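You operate a simulated robot arm through the tools that you are given. There is no shell and no other tool.

You run a simulated robot arm. Do the job below in one go: nothing can be reset, and whatever is moved stays where it is left.

JOB
Press the measuring table's orange oil button 2 times, then move the table to blue, then yellow, and lock it.

The check looks at the end state, three seconds after you hand in, the way a careful person would. Anything else that was tipped, shoved, dropped, spilled or broken makes it a failure.

ROBOT AND FRAMES
A 7-joint arm with a two-finger parallel gripper, fixed in place. Base frame: the origin is at the foot of the arm, x ahead of it, y to its left, z up. Units: m, degrees, N and s.
Its first joint turns from -166.0 to 166.0 degrees. Payload 4.4 kg.
The tool frame sits at the grasp point between the pads (the TCP): z along the fingers, y along the line on which they close. The tips reach 0.023 m beyond it. The gripper opens to 0.094 m. The fingers are 0.038 m wide and 0.01 m thick; the gripper's body (0.054 by 0.096 m) begins 0.039 m behind the TCP.
Orientation is that of the tool frame in the base frame, as a unit quaternion [x, y, z, w]. With the fingers straight down and closing along the base's y, the tool's x points along the base's -x, its y along +y and its z along -z.

CONTROLS
- The arm moves only by the tool servo_tool. Its argument "deltas" is a list of rows, each a list of 2 entries, a list of its own where there are three numbers: the shift along the tool's x, y, z in m, then the turn, a rotation vector about the tool's x, y, z in degrees. In form: [[[x, y, z], [ax, ay, az]], ...]. A call has 1 to 20 rows; each row shifts and turns the commanded pose from where the row before left it, along the tool's axes as they then stand. "gripper" is the closure, from 0 (fully open) to 1 (shut), set as the call begins (left out, the last holds). A row lasts 0.2 s, in which the tool goes at most 0.05 m and 8.6 degrees; a call with a longer step from one row to the next is refused whole, and so is a gripper value outside its range. Where a pose cannot be reached the arm comes as near as it can. A force on the tool above 60 N (or 10 N above the force at the start of the call, whichever is more), or a blocked arm, ends the call early, and 0.2 s more pass. Each finger travels about 0.072 m/s and halts on what it meets, pressing with about 35 N; the grip force reading is that of the motor and also rises with nothing between the fingers. The clock runs only during rows and for 0.2 s after the last one: add rows that do not move to give the fingers time. It gives the time, the measured TCP pose, the force on the tool (base axes), the opening and the grip force at its end, in the units of the frame above (readings bear some noise), with the torque about the TCP (base axes, N m) and any sound that the robot's microphone picked up, and new pictures: "pictures" is both (left out), scene, wrist or none.
- Cameras (640 x 400 px; columns grow to the right, rows downward): "scene" is fixed at [0.3987, 0.502, 1.6046]; the picture's right is [-0.65, -0.76, 0.00], its down [-0.56, 0.48, -0.68] and it looks along [0.51, -0.44, -0.74] (base axes); focal length 214 px, centre (320, 200). "wrist" rides on the gripper at [0.086, 0.016, -0.075] in the tool frame; the picture's right is [-0.18, 0.98, 0.00], its down [-0.58, -0.11, -0.81] and it looks along [-0.79, -0.15, 0.59] (tool axes); focal length 243 px, centre (320, 200). There is no depth. A picture from a camera that has moved, and an enlarged one, comes with that camera's place and axes in the base frame and with its lens.
- close_up(camera, box): a new picture of the part [left, top, right, bottom] of that camera's present view, enlarged. No time passes.
- hand_in(): hands the job in; it is judged then, once.

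Places have to be worked out from the pictures, the camera data and where the tool is seen. Open the gripper and draw the arm clear of the work before you hand the job in, unless the task says otherwise.

The tools are called after "Call:" as a command line: name --argument value ..., lists and objects as JSON in quotes. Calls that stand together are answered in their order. servo_tool: Moves the arm, as the interface text tells. Its arguments: {"type":"object","properties":{"deltas":{"type":"array","items":{"type":"array"}},"gripper":{"type":"number"},"pictures":{"type":"string","enum":["both","scene","wrist","none"]}},"required":["deltas"]} The other tools are called the same way: close_up (camera, box) takes an enlarged picture of a part of a camera's view; hand_in () hands the job in.

At the start:

```text
time_s: 0.0
position: [0.6704, 0.1464, 1.1883]
tcp_rot: [0.0, 1.0, 0.0, 0.0]
force: [0.0, 0.3, 0.2]
moment: [0.01, 0.02, 0.0]
grip_width: 0.0939
gripper_force: 0.1
```

scene: 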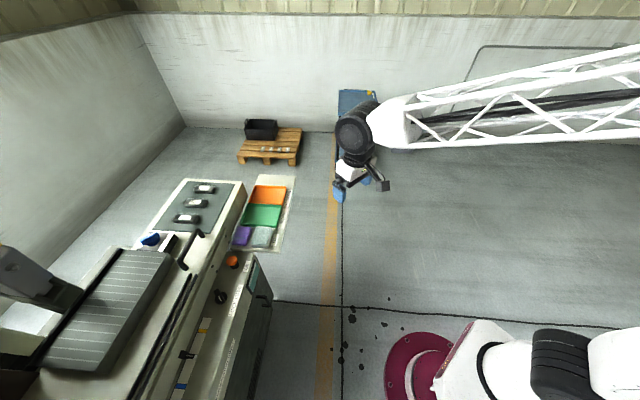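
wrist: 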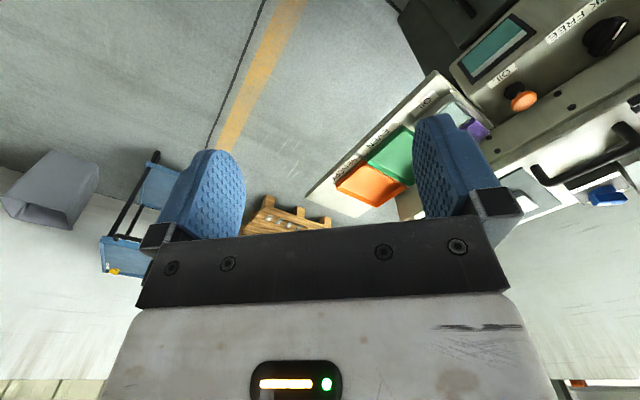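

The scene shows a measuring machine at the left with an orange button, a black knob, a carriage with coloured tape marks, and a sign board on the floor. I'll look closer before moving.

Call:
close_up --camera "scene" --box '[120, 220, 300, 400]'

Call:
close_up --camera "scene" --box '[130, 165, 310, 280]'

Call:
close_up --camera "wrist" --box '[400, 0, 640, 220]'

Call:
close_up --camera "scene" --box '[0, 220, 200, 400]'

Call:
close_up --camera "wrist" --box '[300, 60, 500, 240]'

```text
2.22 times, centred on (210, 310) of scene
camera zoom: at [0.3987, 0.502, 1.6046], right [-0.65, -0.76, 0.0], down [-0.56, 0.48, -0.68], along [0.51, -0.44, -0.74], focal length 477 px, centre (564, -44)
```

zoom: 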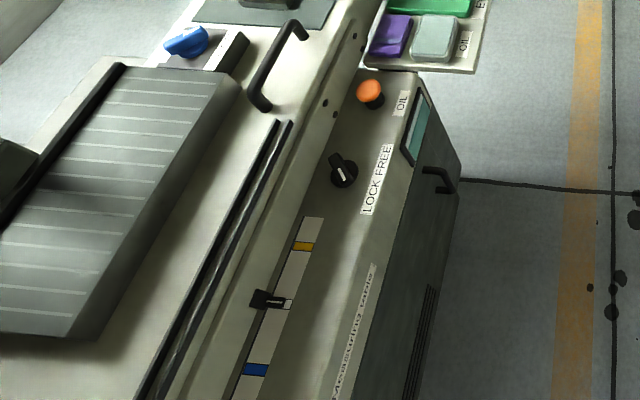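

```text
3.48 times, centred on (220, 222) of scene
camera zoom: at [0.3987, 0.502, 1.6046], right [-0.65, -0.76, 0.0], down [-0.56, 0.48, -0.68], along [0.51, -0.44, -0.74], focal length 746 px, centre (668, 122)
```

zoom: 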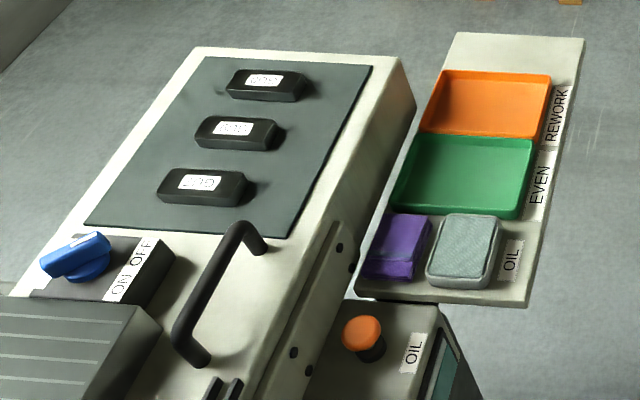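

```text
1.82 times, centred on (520, 110) of wrist
camera zoom: at [0.5848, 0.1631, 1.2613], right [0.18, 0.98, 0.0], down [0.58, -0.11, 0.81], along [0.79, -0.15, -0.59], focal length 441 px, centre (-44, 364)
```

zoom: 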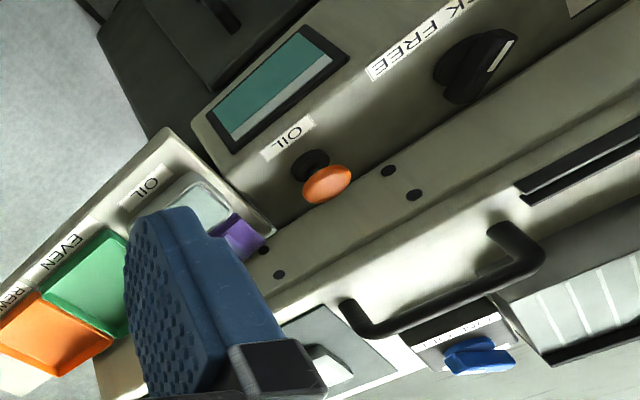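

```text
2.22 times, centred on (100, 310) of scene
camera zoom: at [0.3987, 0.502, 1.6046], right [-0.65, -0.76, 0.0], down [-0.56, 0.48, -0.68], along [0.51, -0.44, -0.74], focal length 477 px, centre (809, -44)
```

zoom: 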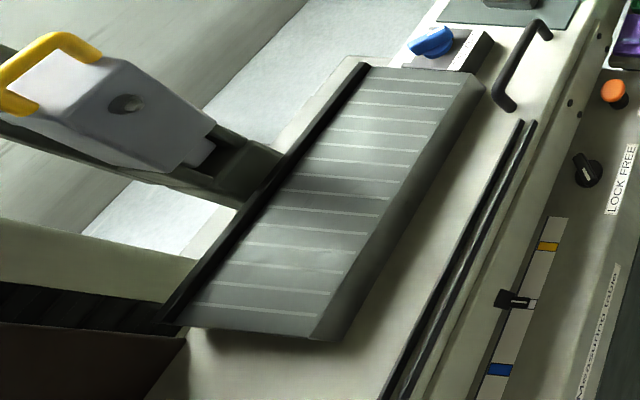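

```text
2.22 times, centred on (400, 150) of wrist
camera zoom: at [0.5848, 0.1631, 1.2613], right [0.18, 0.98, 0.0], down [0.58, -0.11, 0.81], along [0.79, -0.15, -0.59], focal length 539 px, centre (142, 311)
```

zoom: 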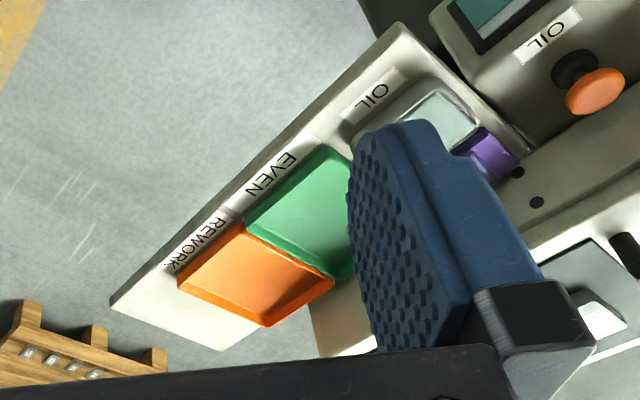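

The button is at roughly (0.93, 0.51, 0.81), the knob at (0.84, 0.60, 0.79) and the handle at (0.99, 0.60, 0.94), so the machine runs along (-0.7, 0.7). I'll move to a viewing pose facing its front, keeping well clear.

Call:
servo_tool --deltas '[[[0.028, 0.0344, 0.008], [0, 0, 0]], [[0.028, 0.0344, 0.008], [0, 0, 0]], [[0.028, 0.0344, 0.008], [0, 0, 0]], [[0.028, 0.0344, 0.008], [0, 0, 0]], [[0.028, 0.0344, 0.008], [0, 0, 0]], [[0, 0, 0], [0, 0, -7.5]], [[0, 0, 0], [0, 0, -7.5]], [[0, 0, 0], [0, 0, -7.5]], [[0, 0, 0], [0, 0, -7.5]], [[0, 0, 0], [0, 0, -7.5]], [[0, 0, 0], [0, 0, -7.5]], [[0, 0, 0], [0, 0, 0]]]' --gripper 1

```text
time_s: 2.6
position: [0.531, 0.3181, 1.147]
tcp_rot: [-0.384, 0.923, 0.0, 0.0]
force: [0.3, 0.1, 0.8]
moment: [-0.02, -0.01, 0.02]
grip_width: 0.0
gripper_force: 34.9
camera wrist: at [0.4588, 0.269, 1.2215], right [-0.57, 0.82, 0.0], down [0.49, 0.33, 0.81], along [0.66, 0.46, -0.59], focal length 243 px, centre (320, 200)
```

scene: 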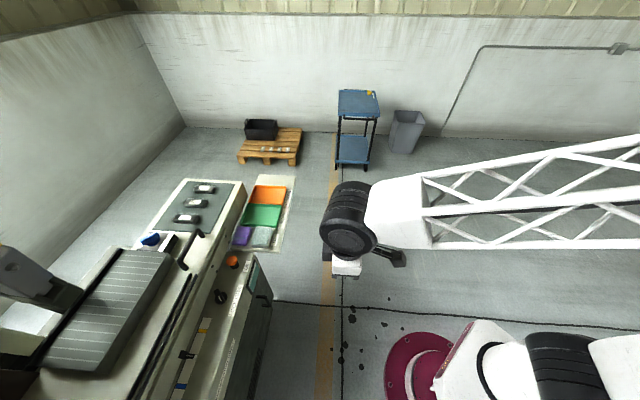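
wrist: 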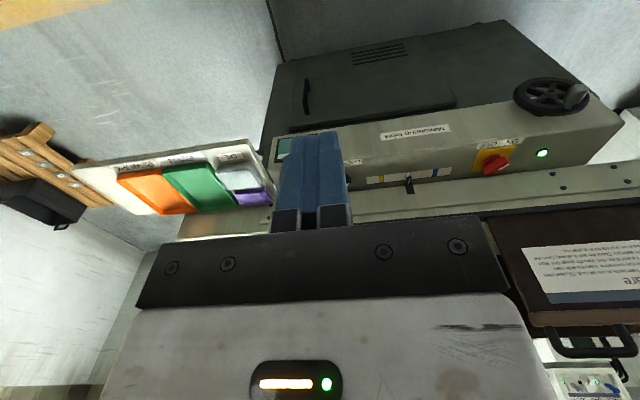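

The view shows more of the machine: a handwheel, a red main switch with a green lamp, and a placard with text. I'll read these closely.

Call:
close_up --camera "wrist" --box '[500, 220, 640, 310]'

Call:
close_up --camera "wrist" --box '[340, 110, 500, 210]'

Call:
close_up --camera "wrist" --box '[440, 70, 640, 200]'

Call:
close_up --camera "wrist" --box '[520, 310, 640, 400]'

```text
4.44 times, centred on (570, 265) of wrist
camera zoom: at [0.4588, 0.269, 1.2215], right [-0.57, 0.82, 0.0], down [0.49, 0.33, 0.81], along [0.66, 0.46, -0.59], focal length 1078 px, centre (-791, -89)
```

zoom: 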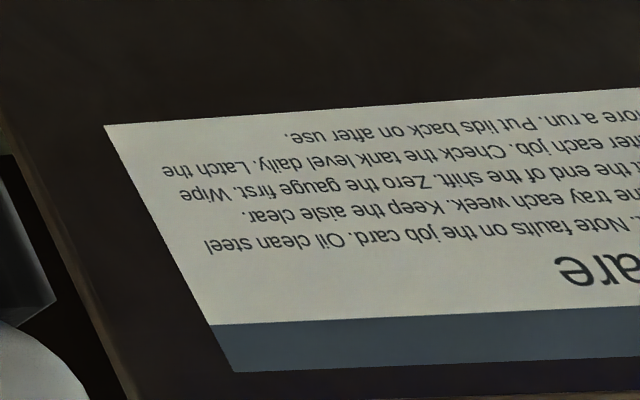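

```text
4.00 times, centred on (420, 160) of wrist
camera zoom: at [0.4588, 0.269, 1.2215], right [-0.57, 0.82, 0.0], down [0.49, 0.33, 0.81], along [0.66, 0.46, -0.59], focal length 970 px, centre (-80, 360)
```

zoom: 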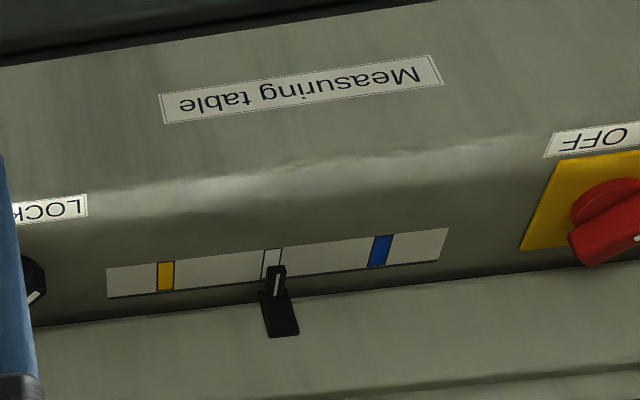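

```text
3.08 times, centred on (540, 135) of wrist
camera zoom: at [0.4588, 0.269, 1.2215], right [-0.57, 0.82, 0.0], down [0.49, 0.33, 0.81], along [0.66, 0.46, -0.59], focal length 746 px, centre (-357, 400)
```

zoom: 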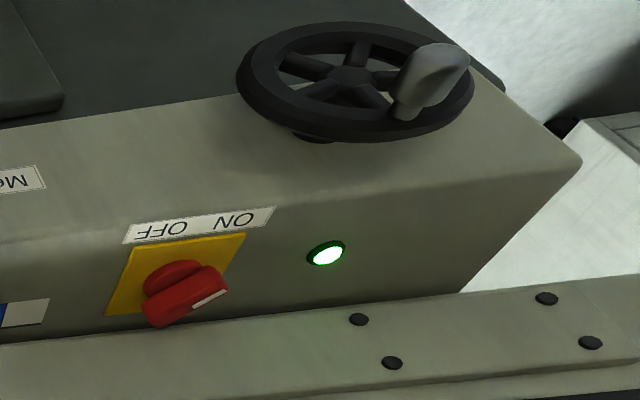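

```text
4.44 times, centred on (580, 355) of wrist
camera zoom: at [0.4588, 0.269, 1.2215], right [-0.57, 0.82, 0.0], down [0.49, 0.33, 0.81], along [0.66, 0.46, -0.59], focal length 1078 px, centre (-836, -489)
```

zoom: 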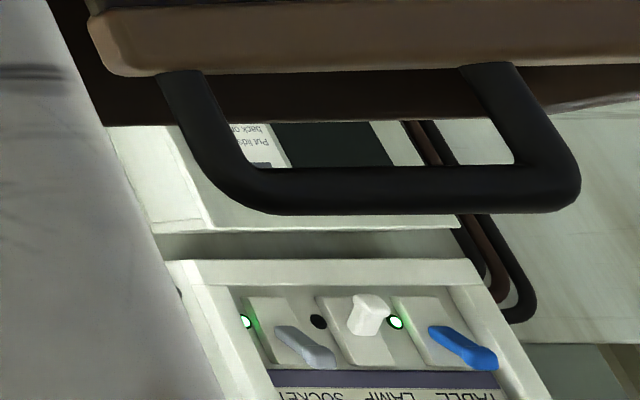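

The machine is powered (main switch ON, green lamp), and the pointer sits on a white mark between yellow and blue. The fingers hide the knob, so I'll shift sideways and lower a little for a better view of it and the handle.

Call:
servo_tool --deltas '[[[0, -0.04, 0.02], [0, 0, 0]], [[0, -0.04, 0.02], [0, 0, 0]], [[0, -0.04, 0.02], [0, 0, 0]], [[0, -0.04, 0.02], [0, 0, 0]], [[0, 0, 0], [0, 0, 0]]]' --pictures "wrist"

```text
time_s: 3.8
position: [0.6435, 0.2062, 1.0658]
tcp_rot: [-0.383, 0.924, 0.0, -0.001]
force: [-0.6, 0.2, -0.5]
moment: [0.01, 0.03, 0.01]
grip_width: 0.0003
gripper_force: 35.0
camera wrist: at [0.5714, 0.1568, 1.1407], right [-0.56, 0.83, 0.0], down [0.49, 0.33, 0.81], along [0.67, 0.46, -0.59], focal length 243 px, centre (320, 200)
```

wrist: 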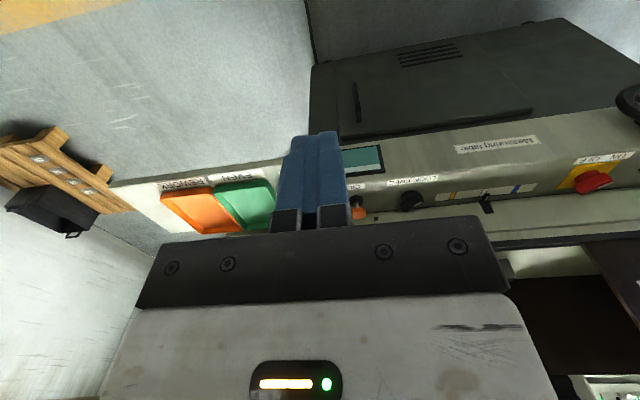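

Call:
close_up --camera "wrist" --box '[340, 130, 480, 230]'

Call:
close_up --camera "wrist" --box '[430, 120, 640, 250]'

Call:
close_up --camera "scene" --box '[190, 240, 270, 320]'

```text
4.00 times, centred on (410, 180) of wrist
camera zoom: at [0.5714, 0.1568, 1.1407], right [-0.56, 0.83, 0.0], down [0.49, 0.33, 0.81], along [0.67, 0.46, -0.59], focal length 970 px, centre (-40, 280)
```

zoom: 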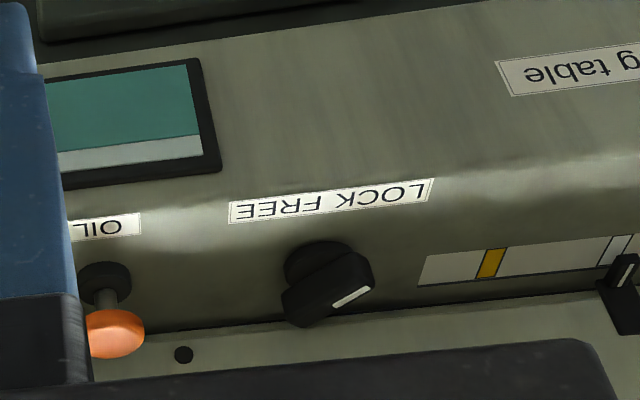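

```text
3.05 times, centred on (535, 185) of wrist
camera zoom: at [0.5714, 0.1568, 1.1407], right [-0.56, 0.83, 0.0], down [0.49, 0.33, 0.81], along [0.67, 0.46, -0.59], focal length 739 px, centre (-335, 246)
```

zoom: 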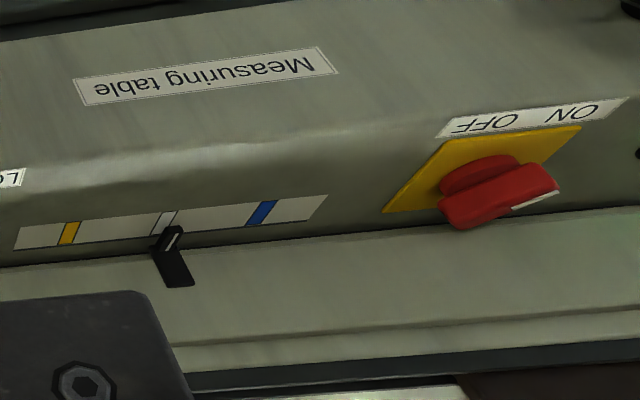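

```text
5.00 times, centred on (230, 280) of scene
camera zoom: at [0.3987, 0.502, 1.6046], right [-0.65, -0.76, 0.0], down [-0.56, 0.48, -0.68], along [0.51, -0.44, -0.74], focal length 1072 px, centre (770, -200)
```

zoom: 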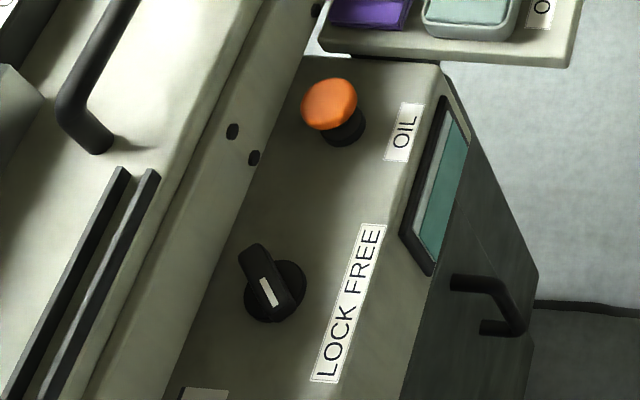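

Triangulation puts the panel facing up with its skirt wall at radial about 1.06. The orange cap is near (0.927, 0.510, 0.807), and the knob bar near (0.836, 0.606, 0.796) is pointing to LOCK. I'll hover above the button side to test vertical reach.

Call:
servo_tool --deltas '[[[-0.044, 0.0016, 0.0073], [0, 0, 0]], [[-0.044, 0.0016, 0.0073], [0, 0, 0]], [[-0.044, 0.0016, 0.0073], [0, 0, 0]], [[-0.044, 0.0016, 0.0073], [0, 0, 0]], [[-0.044, 0.0016, 0.0073], [0, 0, 0]], [[-0.044, 0.0016, 0.0073], [0, 0, 0]], [[-0.044, 0.0016, 0.0073], [0, 0, 0]], [[-0.044, 0.0016, 0.0073], [0, 0, 0]], [[-0.044, 0.0016, 0.0073], [0, 0, 0]], [[0, 0, 0], [0, 0, 0]]]'

```text
time_s: 6.0
position: [0.9138, 0.4953, 1.0023]
tcp_rot: [-0.384, 0.923, 0.001, 0.001]
force: [-0.4, 0.5, -0.7]
moment: [0.0, 0.0, -0.06]
grip_width: 0.0002
gripper_force: 34.9
camera wrist: at [0.8429, 0.4465, 1.0751], right [-0.56, 0.83, 0.0], down [0.49, 0.33, 0.81], along [0.67, 0.46, -0.59], focal length 243 px, centre (320, 200)
```

scene: 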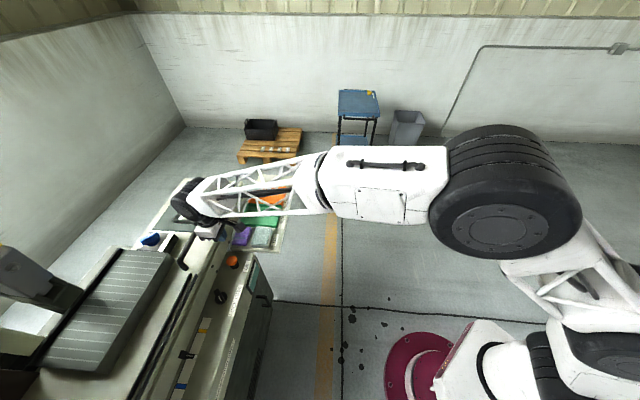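
wrist: 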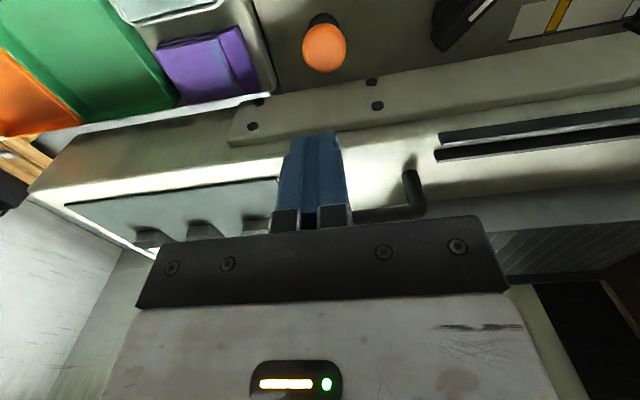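

Reach is fine vertically, and the wrist view confirms the cap at about (0.927, 0.509). I'll move over it and descend to just above.

Call:
servo_tool --deltas '[[[-0.0194, 0.0007, 0.0], [0, 0, 0]], [[0, 0, 0.035], [0, 0, 0]], [[0, 0, 0.035], [0, 0, 0]], [[0, 0, 0.035], [0, 0, 0]], [[0, 0, 0.033], [0, 0, 0]], [[0, 0, 0], [0, 0, 0]]]'

Call:
close_up --camera "scene" --box '[180, 210, 270, 300]'

Call:
close_up --camera "wrist" --box '[220, 60, 420, 220]'

```text
time_s: 7.4
position: [0.9277, 0.51, 0.863]
tcp_rot: [-0.383, 0.924, 0.001, 0.001]
force: [0.1, 0.9, -0.6]
moment: [0.0, -0.02, 0.0]
grip_width: 0.0001
gripper_force: 35.3
camera wrist: at [0.8551, 0.4603, 0.9377], right [-0.56, 0.83, 0.0], down [0.49, 0.33, 0.81], along [0.67, 0.46, -0.59], focal length 243 px, centre (320, 200)
```

scene: 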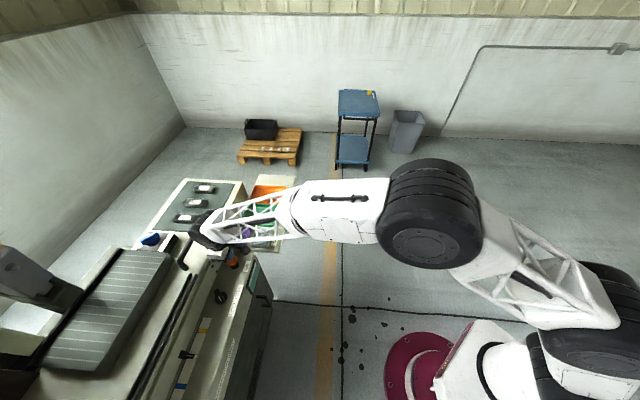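
wrist: 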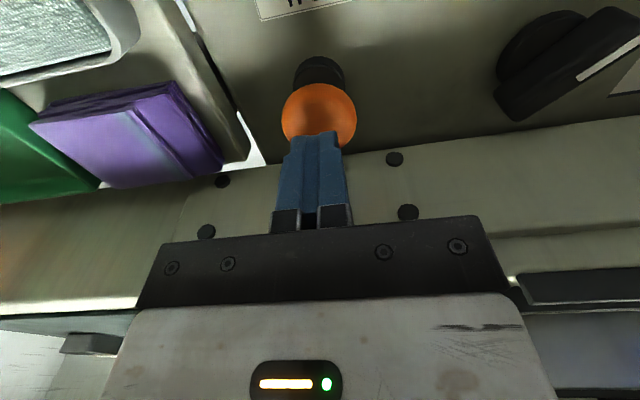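

```text
4.44 times, centred on (225, 255) of scene
camera zoom: at [0.3987, 0.502, 1.6046], right [-0.65, -0.76, 0.0], down [-0.56, 0.48, -0.68], along [0.51, -0.44, -0.74], focal length 953 px, centre (742, -44)
```

zoom: 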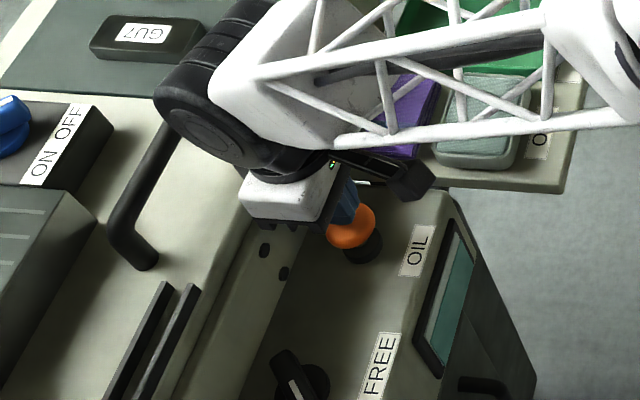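

```text
2.50 times, centred on (320, 140) of wrist
camera zoom: at [0.8551, 0.4603, 0.9377], right [-0.56, 0.83, 0.0], down [0.49, 0.33, 0.81], along [0.67, 0.46, -0.59], focal length 606 px, centre (320, 350)
```

zoom: 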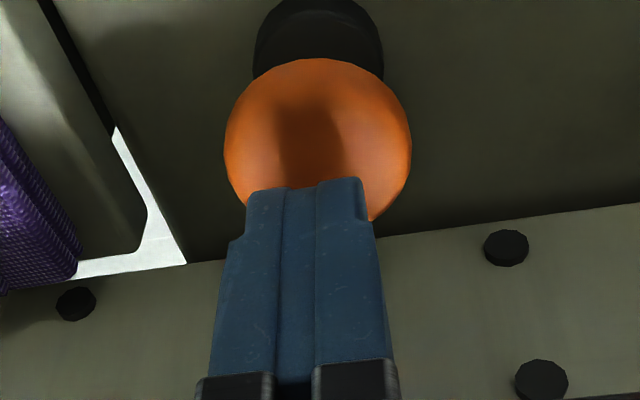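

The wrist joint would come close to the table handle if I pressed fully vertical, so I'll tilt the fingers 20° outward (wrist toward the base) and shift slightly before pressing.

Call:
servo_tool --deltas '[[[0, 0, 0], [0, -6.6667, 0]], [[0, 0, 0], [0, -6.6667, 0]], [[0, 0, 0], [0, -6.6667, 0]], [[-0.0056, 0, 0.002], [0, 0, 0]], [[0, 0, 0], [0, 0, 0]]]'

Call:
close_up --camera "scene" --box '[180, 210, 270, 300]'

```text
time_s: 8.6
position: [0.9313, 0.5134, 0.8637]
tcp_rot: [-0.377, 0.91, 0.066, 0.16]
force: [-0.4, -0.2, 0.8]
moment: [-0.04, -0.01, 0.01]
grip_width: 0.0001
gripper_force: 35.1
camera wrist: at [0.8447, 0.4504, 0.9036], right [-0.57, 0.82, 0.06], down [0.27, 0.11, 0.96], along [0.77, 0.56, -0.28], focal length 243 px, centre (320, 200)
```

scene: 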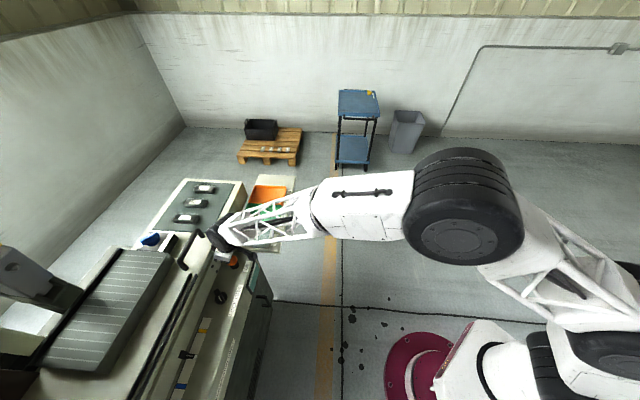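
wrist: 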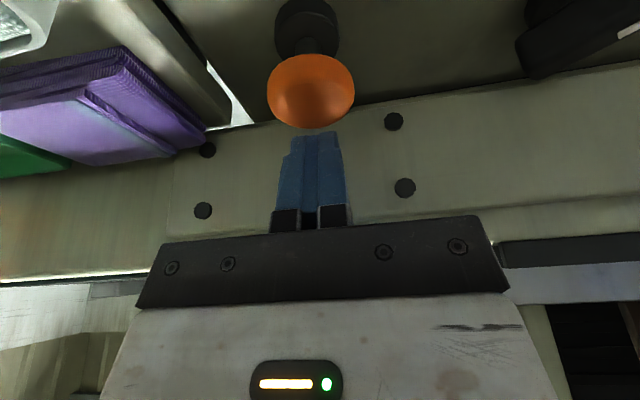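

```text
4.44 times, centred on (225, 255) of scene
camera zoom: at [0.3987, 0.502, 1.6046], right [-0.65, -0.76, 0.0], down [-0.56, 0.48, -0.68], along [0.51, -0.44, -0.74], focal length 953 px, centre (742, -44)
```

zoom: 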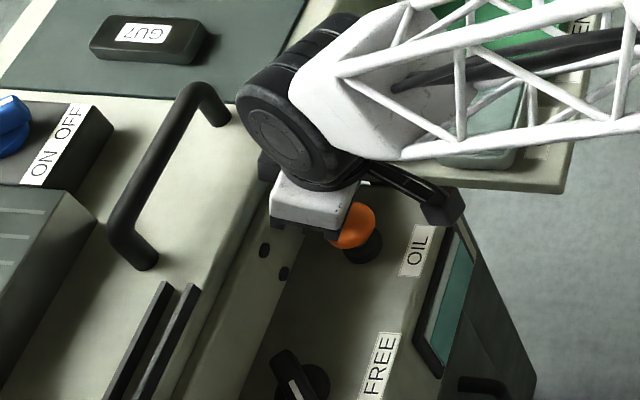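

The wrist is now clear of the handle and the fingertips are just over the cap. I'll descend in small steps watching the force.

Call:
servo_tool --deltas '[[[0.00137, 0, 0.00376], [0, 0, 0]], [[0.00137, 0, 0.00376], [0, 0, 0]], [[0.00137, 0, 0.00376], [0, 0, 0]], [[0.00137, 0, 0.00376], [0, 0, 0]], [[0, 0, 0], [0, 0, 0]]]' --pictures "wrist"

```text
time_s: 9.8
position: [0.9306, 0.5126, 0.848]
tcp_rot: [-0.377, 0.91, 0.067, 0.16]
force: [0.0, -1.9, 5.4]
moment: [-0.09, 0.02, 0.0]
grip_width: 0.0
gripper_force: 35.2
camera wrist: at [0.8451, 0.4504, 0.8881], right [-0.57, 0.82, 0.06], down [0.27, 0.11, 0.96], along [0.77, 0.56, -0.28], focal length 243 px, centre (320, 200)
```

wrist: 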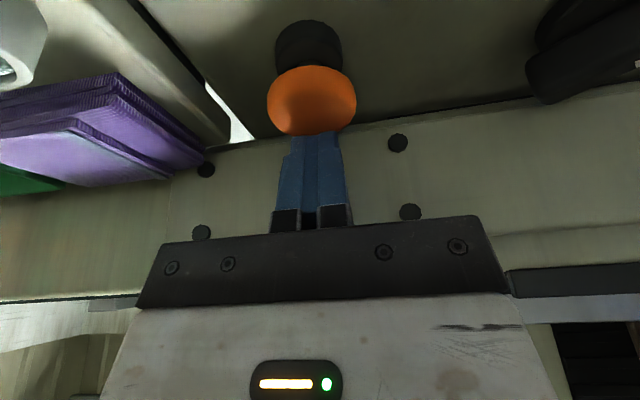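

Contact at about 5 N. I'll press on in 2 mm steps, listening for a click.

Call:
servo_tool --deltas '[[[0.00069, 0, 0.00188], [0, 0, 0]], [[0.00069, 0, 0.00188], [0, 0, 0]]]' --pictures "none"

```text
time_s: 10.4
position: [0.931, 0.5147, 0.8439]
tcp_rot: [-0.377, 0.91, 0.066, 0.161]
force: [2.3, -0.5, 7.5]
moment: [-0.05, -0.05, 0.02]
grip_width: 0.0
gripper_force: 34.9
heard: click
```

A click was heard: press one. I'll release fully and check the display for a count.

Call:
servo_tool --deltas '[[[-0.00137, 0, -0.00376], [0, 0, 0]], [[-0.00137, 0, -0.00376], [0, 0, 0]], [[-0.00137, 0, -0.00376], [0, 0, 0]], [[-0.00137, 0, -0.00376], [0, 0, 0]], [[0, 0, 0], [0, 0, 0]]]'

Call:
close_up --camera "scene" --box '[210, 235, 290, 305]'

```text
time_s: 11.6
position: [0.9318, 0.514, 0.859]
tcp_rot: [-0.377, 0.91, 0.066, 0.161]
force: [0.4, -0.6, -0.1]
moment: [-0.03, -0.01, -0.01]
grip_width: 0.0
gripper_force: 35.2
camera wrist: at [0.8447, 0.4505, 0.8992], right [-0.57, 0.82, 0.06], down [0.27, 0.11, 0.96], along [0.77, 0.56, -0.28], focal length 243 px, centre (320, 200)
```

scene: 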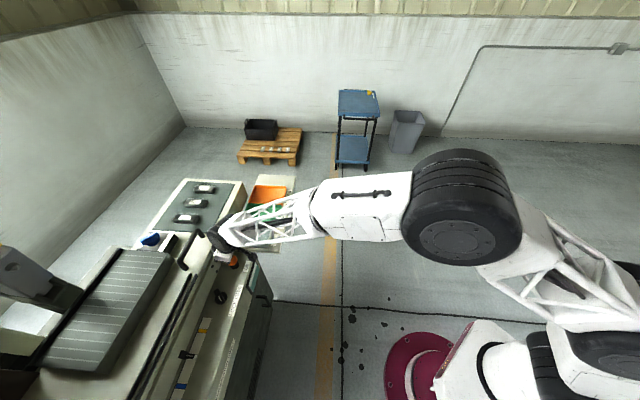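
wrist: 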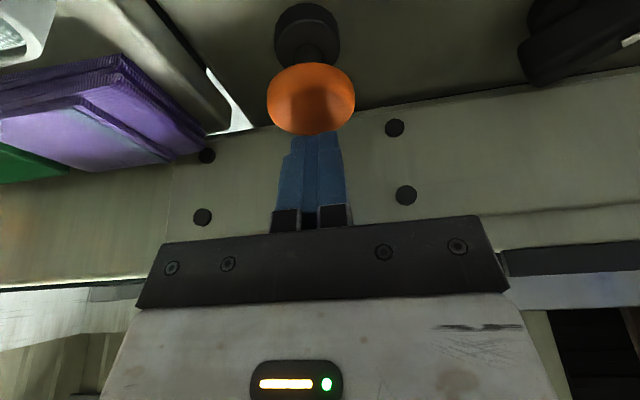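

```text
5.71 times, centred on (250, 270) of scene
camera zoom: at [0.3987, 0.502, 1.6046], right [-0.65, -0.76, 0.0], down [-0.56, 0.48, -0.68], along [0.51, -0.44, -0.74], focal length 1226 px, centre (720, -200)
```

zoom: 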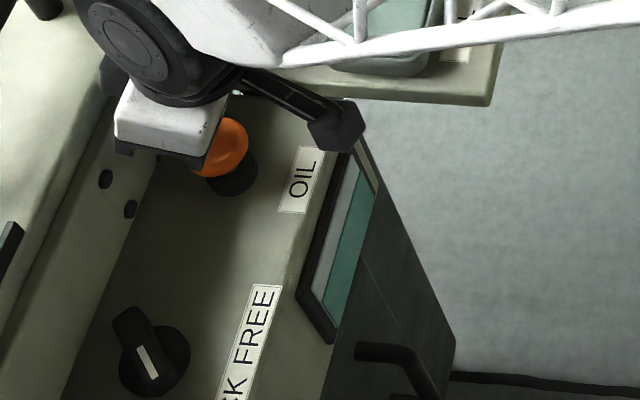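

The button is released (no force). Now the second press, same depth.

Call:
servo_tool --deltas '[[[0.00137, 0, 0.00376], [0, 0, 0]], [[0.00137, 0, 0.00376], [0, 0, 0]], [[0.00137, 0, 0.00376], [0, 0, 0]], [[0.00137, 0, 0.00376], [0, 0, 0]]]' --pictures "none"

```text
time_s: 12.6
position: [0.9302, 0.5146, 0.8444]
tcp_rot: [-0.377, 0.91, 0.066, 0.161]
force: [-2.1, 1.9, 7.3]
moment: [0.01, 0.16, -0.09]
grip_width: 0.0001
gripper_force: 35.1
heard: click
```

Second click heard. I'll lift straight off, then look at the button and display.

Call:
servo_tool --deltas '[[[-0.00684, 0, -0.0188], [0, 0, 0]], [[-0.01368, 0, -0.0376], [0, 0, 0]], [[-0.01368, 0, -0.0376], [0, 0, 0]], [[0.03, 0, -0.03], [0, 0, 0]], [[0, 0, 0], [0, 0, 0]]]'

Call:
close_up --camera "scene" --box '[200, 240, 280, 310]'

Call:
close_up --camera "wrist" --box '[220, 0, 640, 220]'

```text
time_s: 13.8
position: [0.9055, 0.4861, 0.9612]
tcp_rot: [-0.378, 0.909, 0.067, 0.161]
force: [-0.6, 1.3, -0.1]
moment: [0.0, -0.03, -0.02]
grip_width: 0.0
gripper_force: 35.4
camera wrist: at [0.8186, 0.4221, 1.0014], right [-0.57, 0.82, 0.06], down [0.27, 0.11, 0.96], along [0.77, 0.56, -0.28], focal length 243 px, centre (320, 200)
```

scene: 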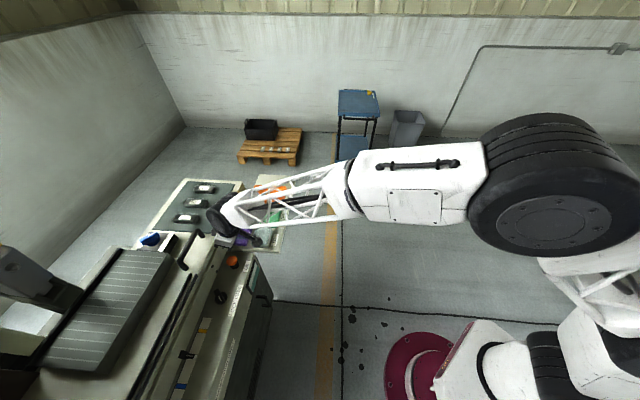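
wrist: 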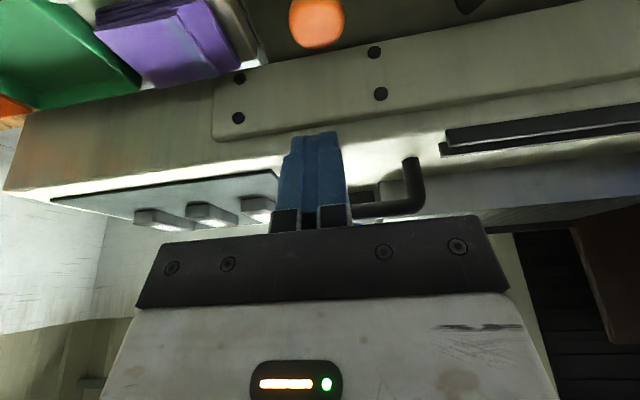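

```text
5.71 times, centred on (240, 275) of scene
camera zoom: at [0.3987, 0.502, 1.6046], right [-0.65, -0.76, 0.0], down [-0.56, 0.48, -0.68], along [0.51, -0.44, -0.74], focal length 1226 px, centre (777, -229)
```

zoom: 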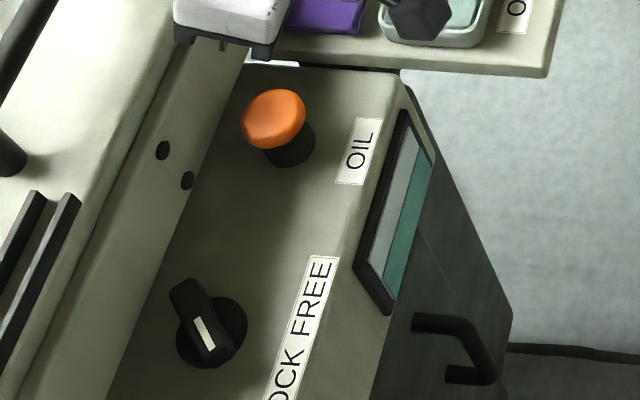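

```text
1.52 times, centred on (430, 110) of wrist
camera zoom: at [0.8186, 0.4221, 1.0014], right [-0.57, 0.82, 0.06], down [0.27, 0.11, 0.96], along [0.77, 0.56, -0.28], focal length 370 px, centre (152, 337)
```

zoom: 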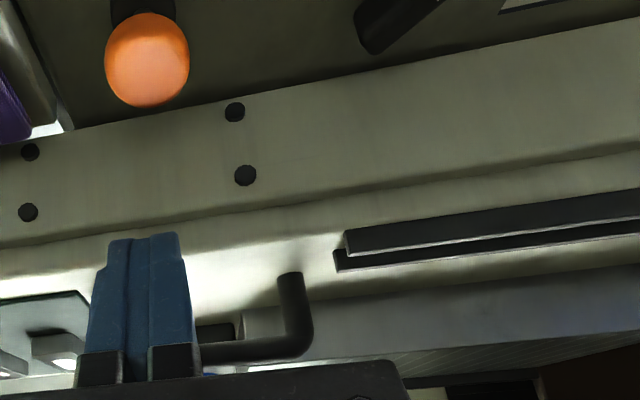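

The second press registered and the button is back up. Next is the lock knob. I'll hover near it with the fingers set to straddle its bar, which lies along base x, keeping the 20° tilt so the gripper body stays clear of the skirt.

Call:
servo_tool --deltas '[[[0.001, 0.0388, 0.0076], [0, 0, 0]], [[0.001, 0.0388, 0.0076], [0, 0, 0]], [[0.001, 0.0388, 0.0076], [0, 0, 0]], [[0.001, 0.0388, 0.0076], [0, 0, 0]], [[0, 0, 0], [2.565, 0, 7.048]], [[0, 0, 0], [2.565, 0, 7.048]], [[0, 0, 0], [2.565, 0, 7.048]], [[0, 0, 0], [2.565, 0, 7.048]], [[0, 0, 0], [2.565, 0, 7.048]], [[0, 0, 0], [2.565, 0, 7.048]], [[0, 0, 0], [0, 0, 0]]]' --gripper 0.5

Call:
close_up --camera "wrist" --box '[200, 0, 460, 200]'

Call:
close_up --camera "scene" --box '[180, 250, 270, 330]'

```text
time_s: 16.2
position: [0.7995, 0.6018, 0.9322]
tcp_rot: [0.001, 0.985, 0.0, 0.174]
force: [0.1, 0.0, 0.3]
moment: [0.03, -0.01, -0.03]
grip_width: 0.0468
gripper_force: 0.1
camera wrist: at [0.6924, 0.6178, 0.9715], right [0.17, 0.98, 0.06], down [0.27, -0.11, 0.96], along [0.95, -0.15, -0.28], focal length 243 px, centre (320, 200)
```

scene: 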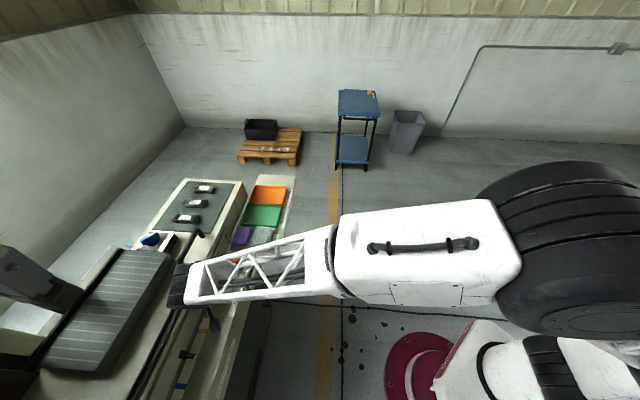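
wrist: 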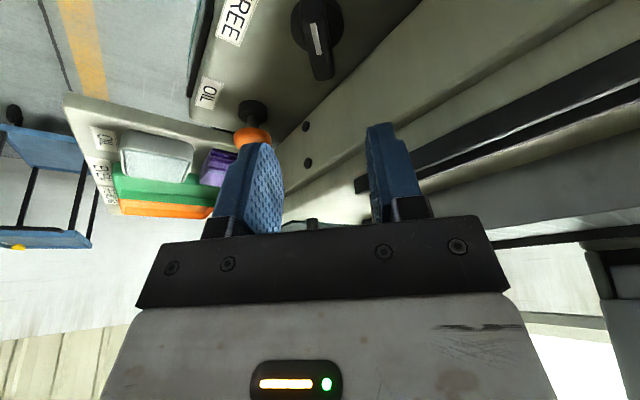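

```text
2.00 times, centred on (330, 100) of wrist
camera zoom: at [0.6924, 0.6178, 0.9715], right [0.17, 0.98, 0.06], down [0.27, -0.11, 0.96], along [0.95, -0.15, -0.28], focal length 485 px, centre (300, 400)
```

zoom: 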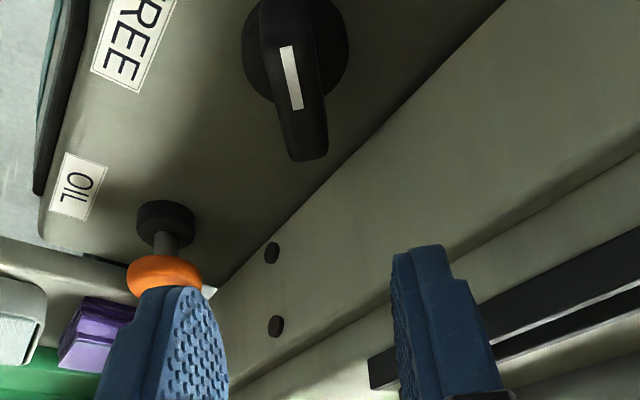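

```text
5.00 times, centred on (225, 290) of scene
camera zoom: at [0.3987, 0.502, 1.6046], right [-0.65, -0.76, 0.0], down [-0.56, 0.48, -0.68], along [0.51, -0.44, -0.74], focal length 1072 px, centre (795, -250)
```

zoom: 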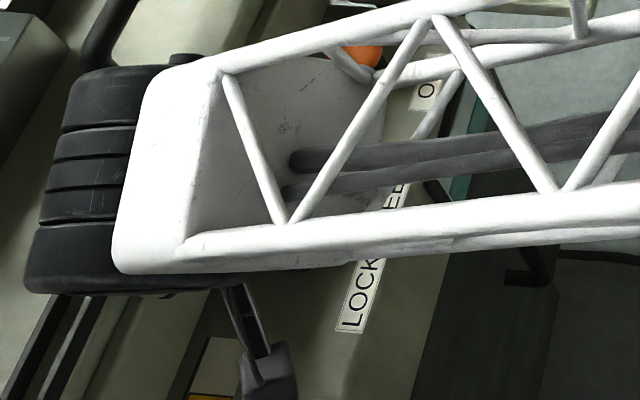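

The knob bar lies along base x, centred near (0.842, 0.602) with its top at about z 0.80. I'll move over its outer half and come down to just above it with the fingers open to 47 mm.

Call:
servo_tool --deltas '[[[-0.0193, 0, 0.007], [0, 0, 0]], [[0.0114, 0, 0.0313], [0, 0, 0]], [[0.0114, 0, 0.0313], [0, 0, 0]], [[0.0068, 0, 0.0188], [0, 0, 0]], [[0, 0, 0], [0, 0, 0]]]'

Call:
close_up --camera "wrist" --box '[200, 40, 460, 220]'

Call:
close_up --camera "scene" --box '[180, 250, 270, 330]'

```text
time_s: 17.4
position: [0.819, 0.6013, 0.8445]
tcp_rot: [0.001, 0.985, -0.001, 0.173]
force: [-0.4, -0.3, -0.4]
moment: [0.0, -0.02, 0.0]
grip_width: 0.0468
gripper_force: 0.1
camera wrist: at [0.7133, 0.6174, 0.8839], right [0.17, 0.98, 0.06], down [0.27, -0.11, 0.96], along [0.95, -0.15, -0.28], focal length 243 px, centre (320, 200)
```

scene: 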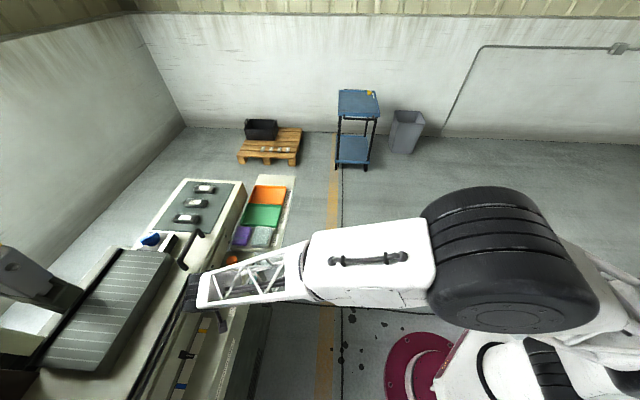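
wrist: 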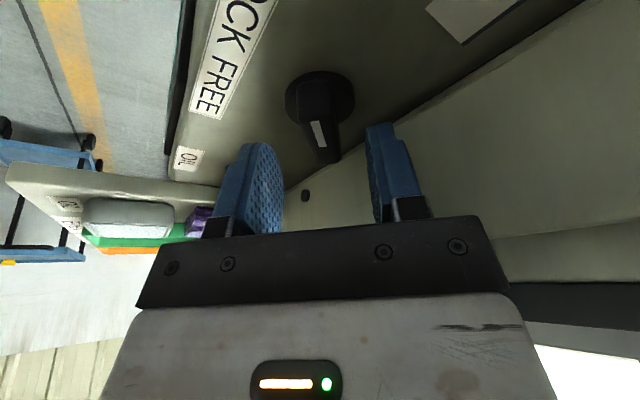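

```text
2.22 times, centred on (330, 130) of wrist
camera zoom: at [0.7133, 0.6174, 0.8839], right [0.17, 0.98, 0.06], down [0.27, -0.11, 0.96], along [0.95, -0.15, -0.28], focal length 539 px, centre (298, 356)
```

zoom: 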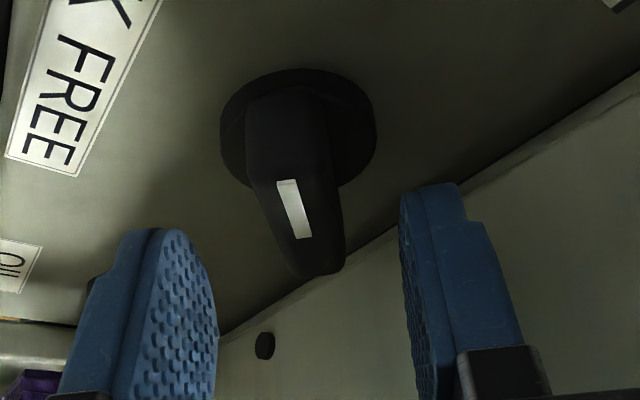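

```text
5.00 times, centred on (225, 290) of scene
camera zoom: at [0.3987, 0.502, 1.6046], right [-0.65, -0.76, 0.0], down [-0.56, 0.48, -0.68], along [0.51, -0.44, -0.74], focal length 1072 px, centre (795, -250)
```

zoom: 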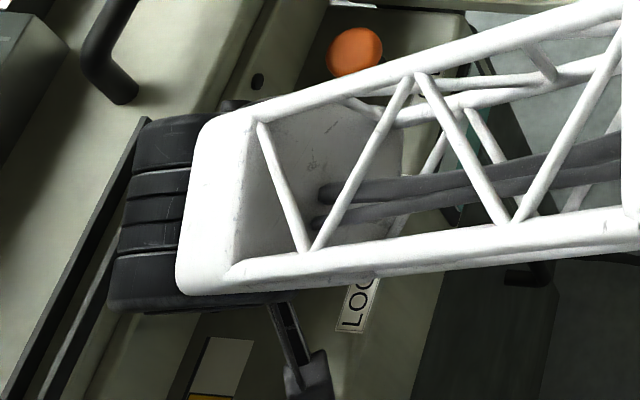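

Using two views, the bar top is at z 0.818 and the knob centre at (0.841, 0.6015). I'll lower the pads around the bar and check, then close.

Call:
servo_tool --deltas '[[[0.0062, 0, 0.0171], [0, 0, 0]], [[0.0062, 0, 0.0171], [0, 0, 0]], [[0, 0, 0], [0, 0, 0]]]' --pictures "wrist"

Call:
servo_tool --deltas '[[[0, 0, 0], [0, 0, 0]], [[0, 0, 0], [0, 0, 0]], [[0, 0, 0], [0, 0, 0]]]' --gripper 1 --pictures "wrist"

```text
time_s: 18.2
position: [0.8207, 0.6012, 0.8079]
tcp_rot: [0.0, 0.985, 0.001, 0.174]
force: [0.2, 0.1, 0.1]
moment: [-0.04, -0.07, 0.02]
grip_width: 0.0469
gripper_force: 0.0
camera wrist: at [0.7136, 0.6174, 0.8482], right [0.17, 0.98, 0.06], down [0.27, -0.11, 0.96], along [0.95, -0.15, -0.28], focal length 243 px, centre (320, 200)
```

wrist: 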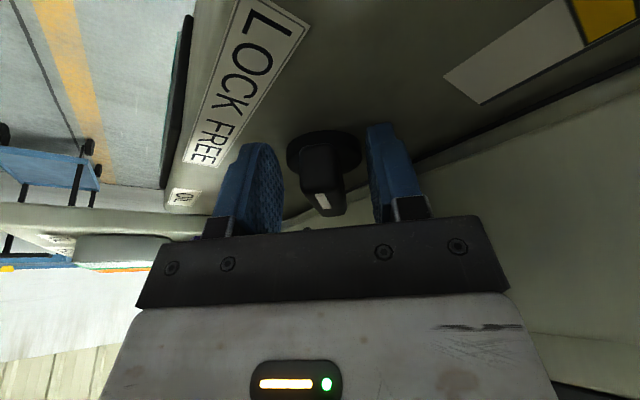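

```text
time_s: 19.0
position: [0.8202, 0.6, 0.8086]
tcp_rot: [0.0, 0.985, 0.001, 0.174]
force: [6.8, 28.2, -7.7]
moment: [0.56, -0.14, 0.45]
grip_width: 0.04
gripper_force: 45.2
camera wrist: at [0.7134, 0.6182, 0.8483], right [0.17, 0.98, 0.06], down [0.27, -0.11, 0.96], along [0.95, -0.15, -0.28], focal length 243 px, centre (320, 200)
```

wrist: 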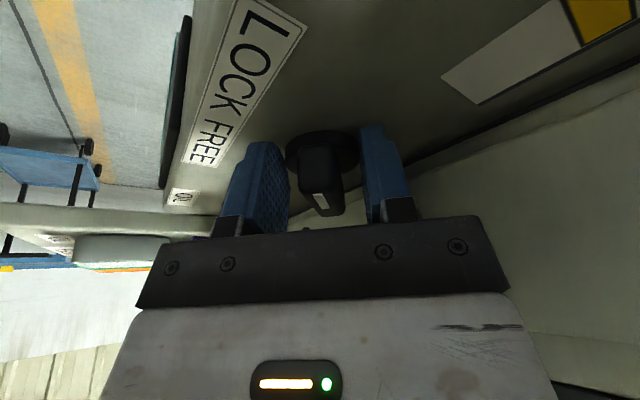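

The fingers stopped at 40 mm on the knob's round base rather than the bar, so I'll reopen, raise 12 mm and close again.

Call:
servo_tool --deltas '[[[0, 0, 0], [0, 0, 0]], [[-0.0041, 0, -0.0113], [0, 0, 0]], [[0, 0, 0], [0, 0, 0]]]' --gripper 0.5 --pictures "wrist"

Call:
close_up --camera "wrist" --box '[220, 110, 420, 240]'

Call:
servo_tool --deltas '[[[0, 0, 0], [0, 0, 0]], [[0, 0, 0], [0, 0, 0]], [[0, 0, 0], [0, 0, 0]]]' --gripper 0.75 --pictures "wrist"

Call:
close_up --camera "wrist" --box '[220, 110, 420, 240]'

```text
time_s: 19.8
position: [0.8197, 0.6004, 0.82]
tcp_rot: [0.0, 0.985, 0.0, 0.174]
force: [0.1, 0.2, -0.4]
moment: [0.01, 0.02, -0.01]
grip_width: 0.0471
gripper_force: 0.1
camera wrist: at [0.7135, 0.6176, 0.8602], right [0.17, 0.98, 0.06], down [0.27, -0.11, 0.96], along [0.95, -0.15, -0.29], focal length 243 px, centre (320, 200)
```

wrist: 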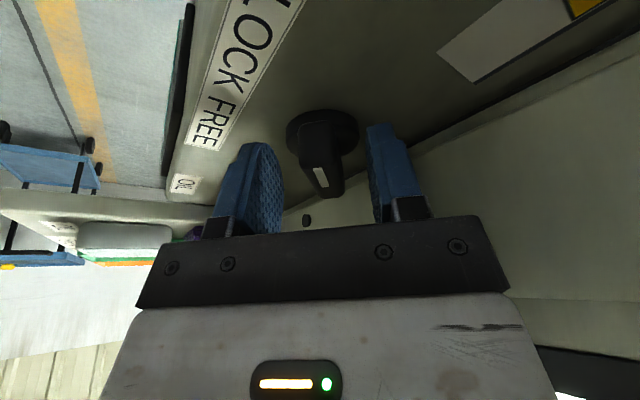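

```text
3.08 times, centred on (320, 175) of wrist
camera zoom: at [0.7135, 0.6176, 0.8602], right [0.17, 0.98, 0.06], down [0.27, -0.11, 0.96], along [0.95, -0.15, -0.29], focal length 746 px, centre (320, 277)
```

zoom: 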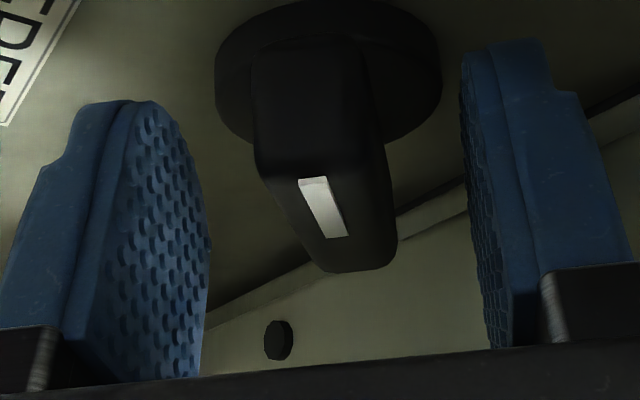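

```text
time_s: 20.6
position: [0.8197, 0.6017, 0.8196]
tcp_rot: [0.001, 0.985, 0.0, 0.174]
force: [0.1, 0.2, 1.0]
moment: [-0.01, 0.0, 0.0]
grip_width: 0.0234
gripper_force: 0.1
camera wrist: at [0.7135, 0.6177, 0.8601], right [0.17, 0.98, 0.06], down [0.27, -0.11, 0.96], along [0.95, -0.15, -0.28], focal length 243 px, centre (320, 200)
```

wrist: 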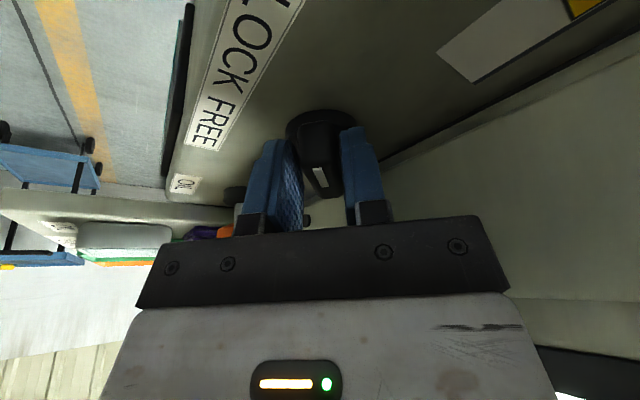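

```text
3.08 times, centred on (320, 175) of wrist
camera zoom: at [0.7135, 0.6177, 0.8601], right [0.17, 0.98, 0.06], down [0.27, -0.11, 0.96], along [0.95, -0.15, -0.28], focal length 746 px, centre (320, 277)
```

zoom: 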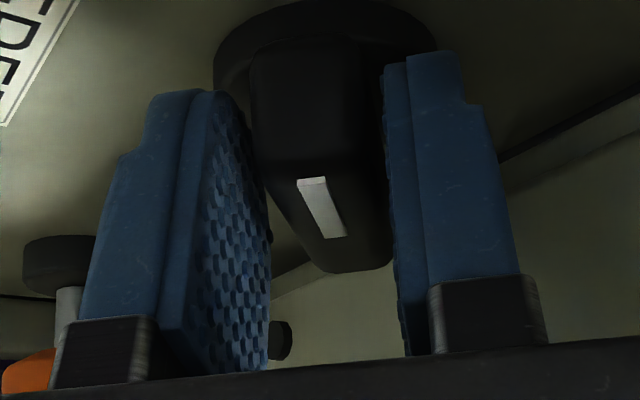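

Now the bar is neatly between the pads. Closing on it.

Call:
servo_tool --deltas '[[[0, 0, 0], [0, 0, 0]], [[0, 0, 0], [0, 0, 0]]]' --gripper 1 --pictures "none"

```text
time_s: 21.2
position: [0.8191, 0.6011, 0.8201]
tcp_rot: [-0.001, 0.985, 0.001, 0.174]
force: [5.6, 17.1, -5.6]
moment: [-0.11, -0.41, 0.25]
grip_width: 0.0181
gripper_force: 44.8
```

Gripped at 18 mm. I'll turn counter-clockwise (seen from above) toward FREE around the knob axis, first 45°.

Call:
servo_tool --deltas '[[[-0.00017, -0.00274, 6e-05], [-2.565, 0, -7.048]], [[-0.00017, -0.00274, 6e-05], [-2.565, 0, -7.048]], [[-0.00017, -0.00274, 6e-05], [-2.565, 0, -7.048]], [[-0.00017, -0.00274, 6e-05], [-2.565, 0, -7.048]], [[-0.00017, -0.00274, 6e-05], [-2.565, 0, -7.048]], [[-0.00017, -0.00274, 6e-05], [-2.565, 0, -7.048]]]'

Call:
close_up --camera "wrist" --box '[220, 80, 420, 240]'

```text
time_s: 21.9
position: [0.8216, 0.5969, 0.821]
tcp_rot: [-0.143, 0.974, 0.026, 0.173]
force: [10.1, 15.6, -9.5]
moment: [-0.27, -0.9, 0.16]
grip_width: 0.0177
gripper_force: 45.4
stopped in row 3: the force on the tool passed its limit at 66 N (the readings are from after the stop); the commanded pose is now the measured one
camera wrist: at [0.7139, 0.5825, 0.86], right [-0.12, 0.99, 0.06], down [0.29, -0.03, 0.96], along [0.95, 0.13, -0.28], focal length 243 px, centre (320, 200)
```

scene: 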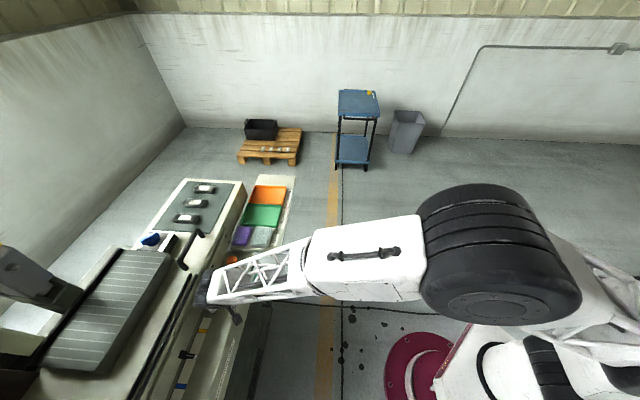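
wrist: 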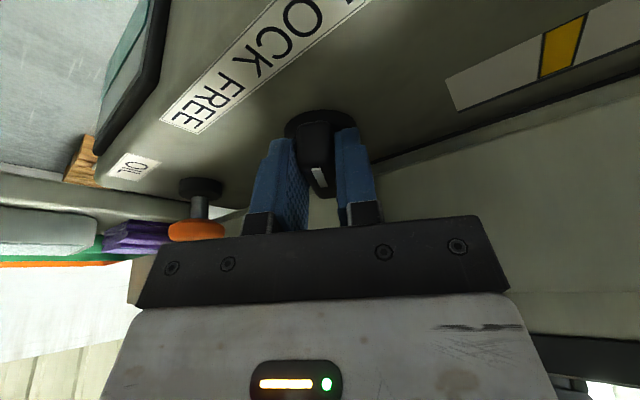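

```text
2.50 times, centred on (320, 160) of wrist
camera zoom: at [0.7139, 0.5825, 0.86], right [-0.12, 0.99, 0.06], down [0.29, -0.03, 0.96], along [0.95, 0.13, -0.28], focal length 606 px, centre (320, 300)
```

zoom: 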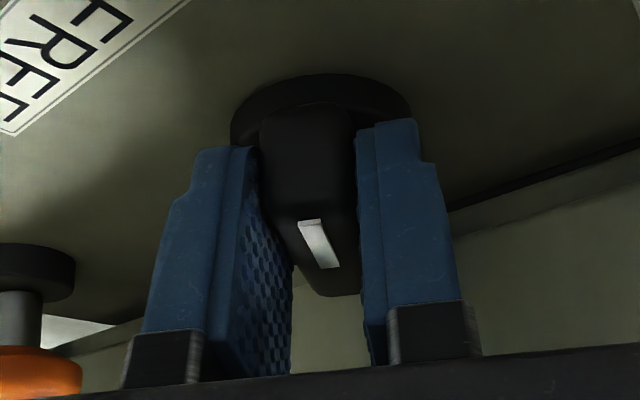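

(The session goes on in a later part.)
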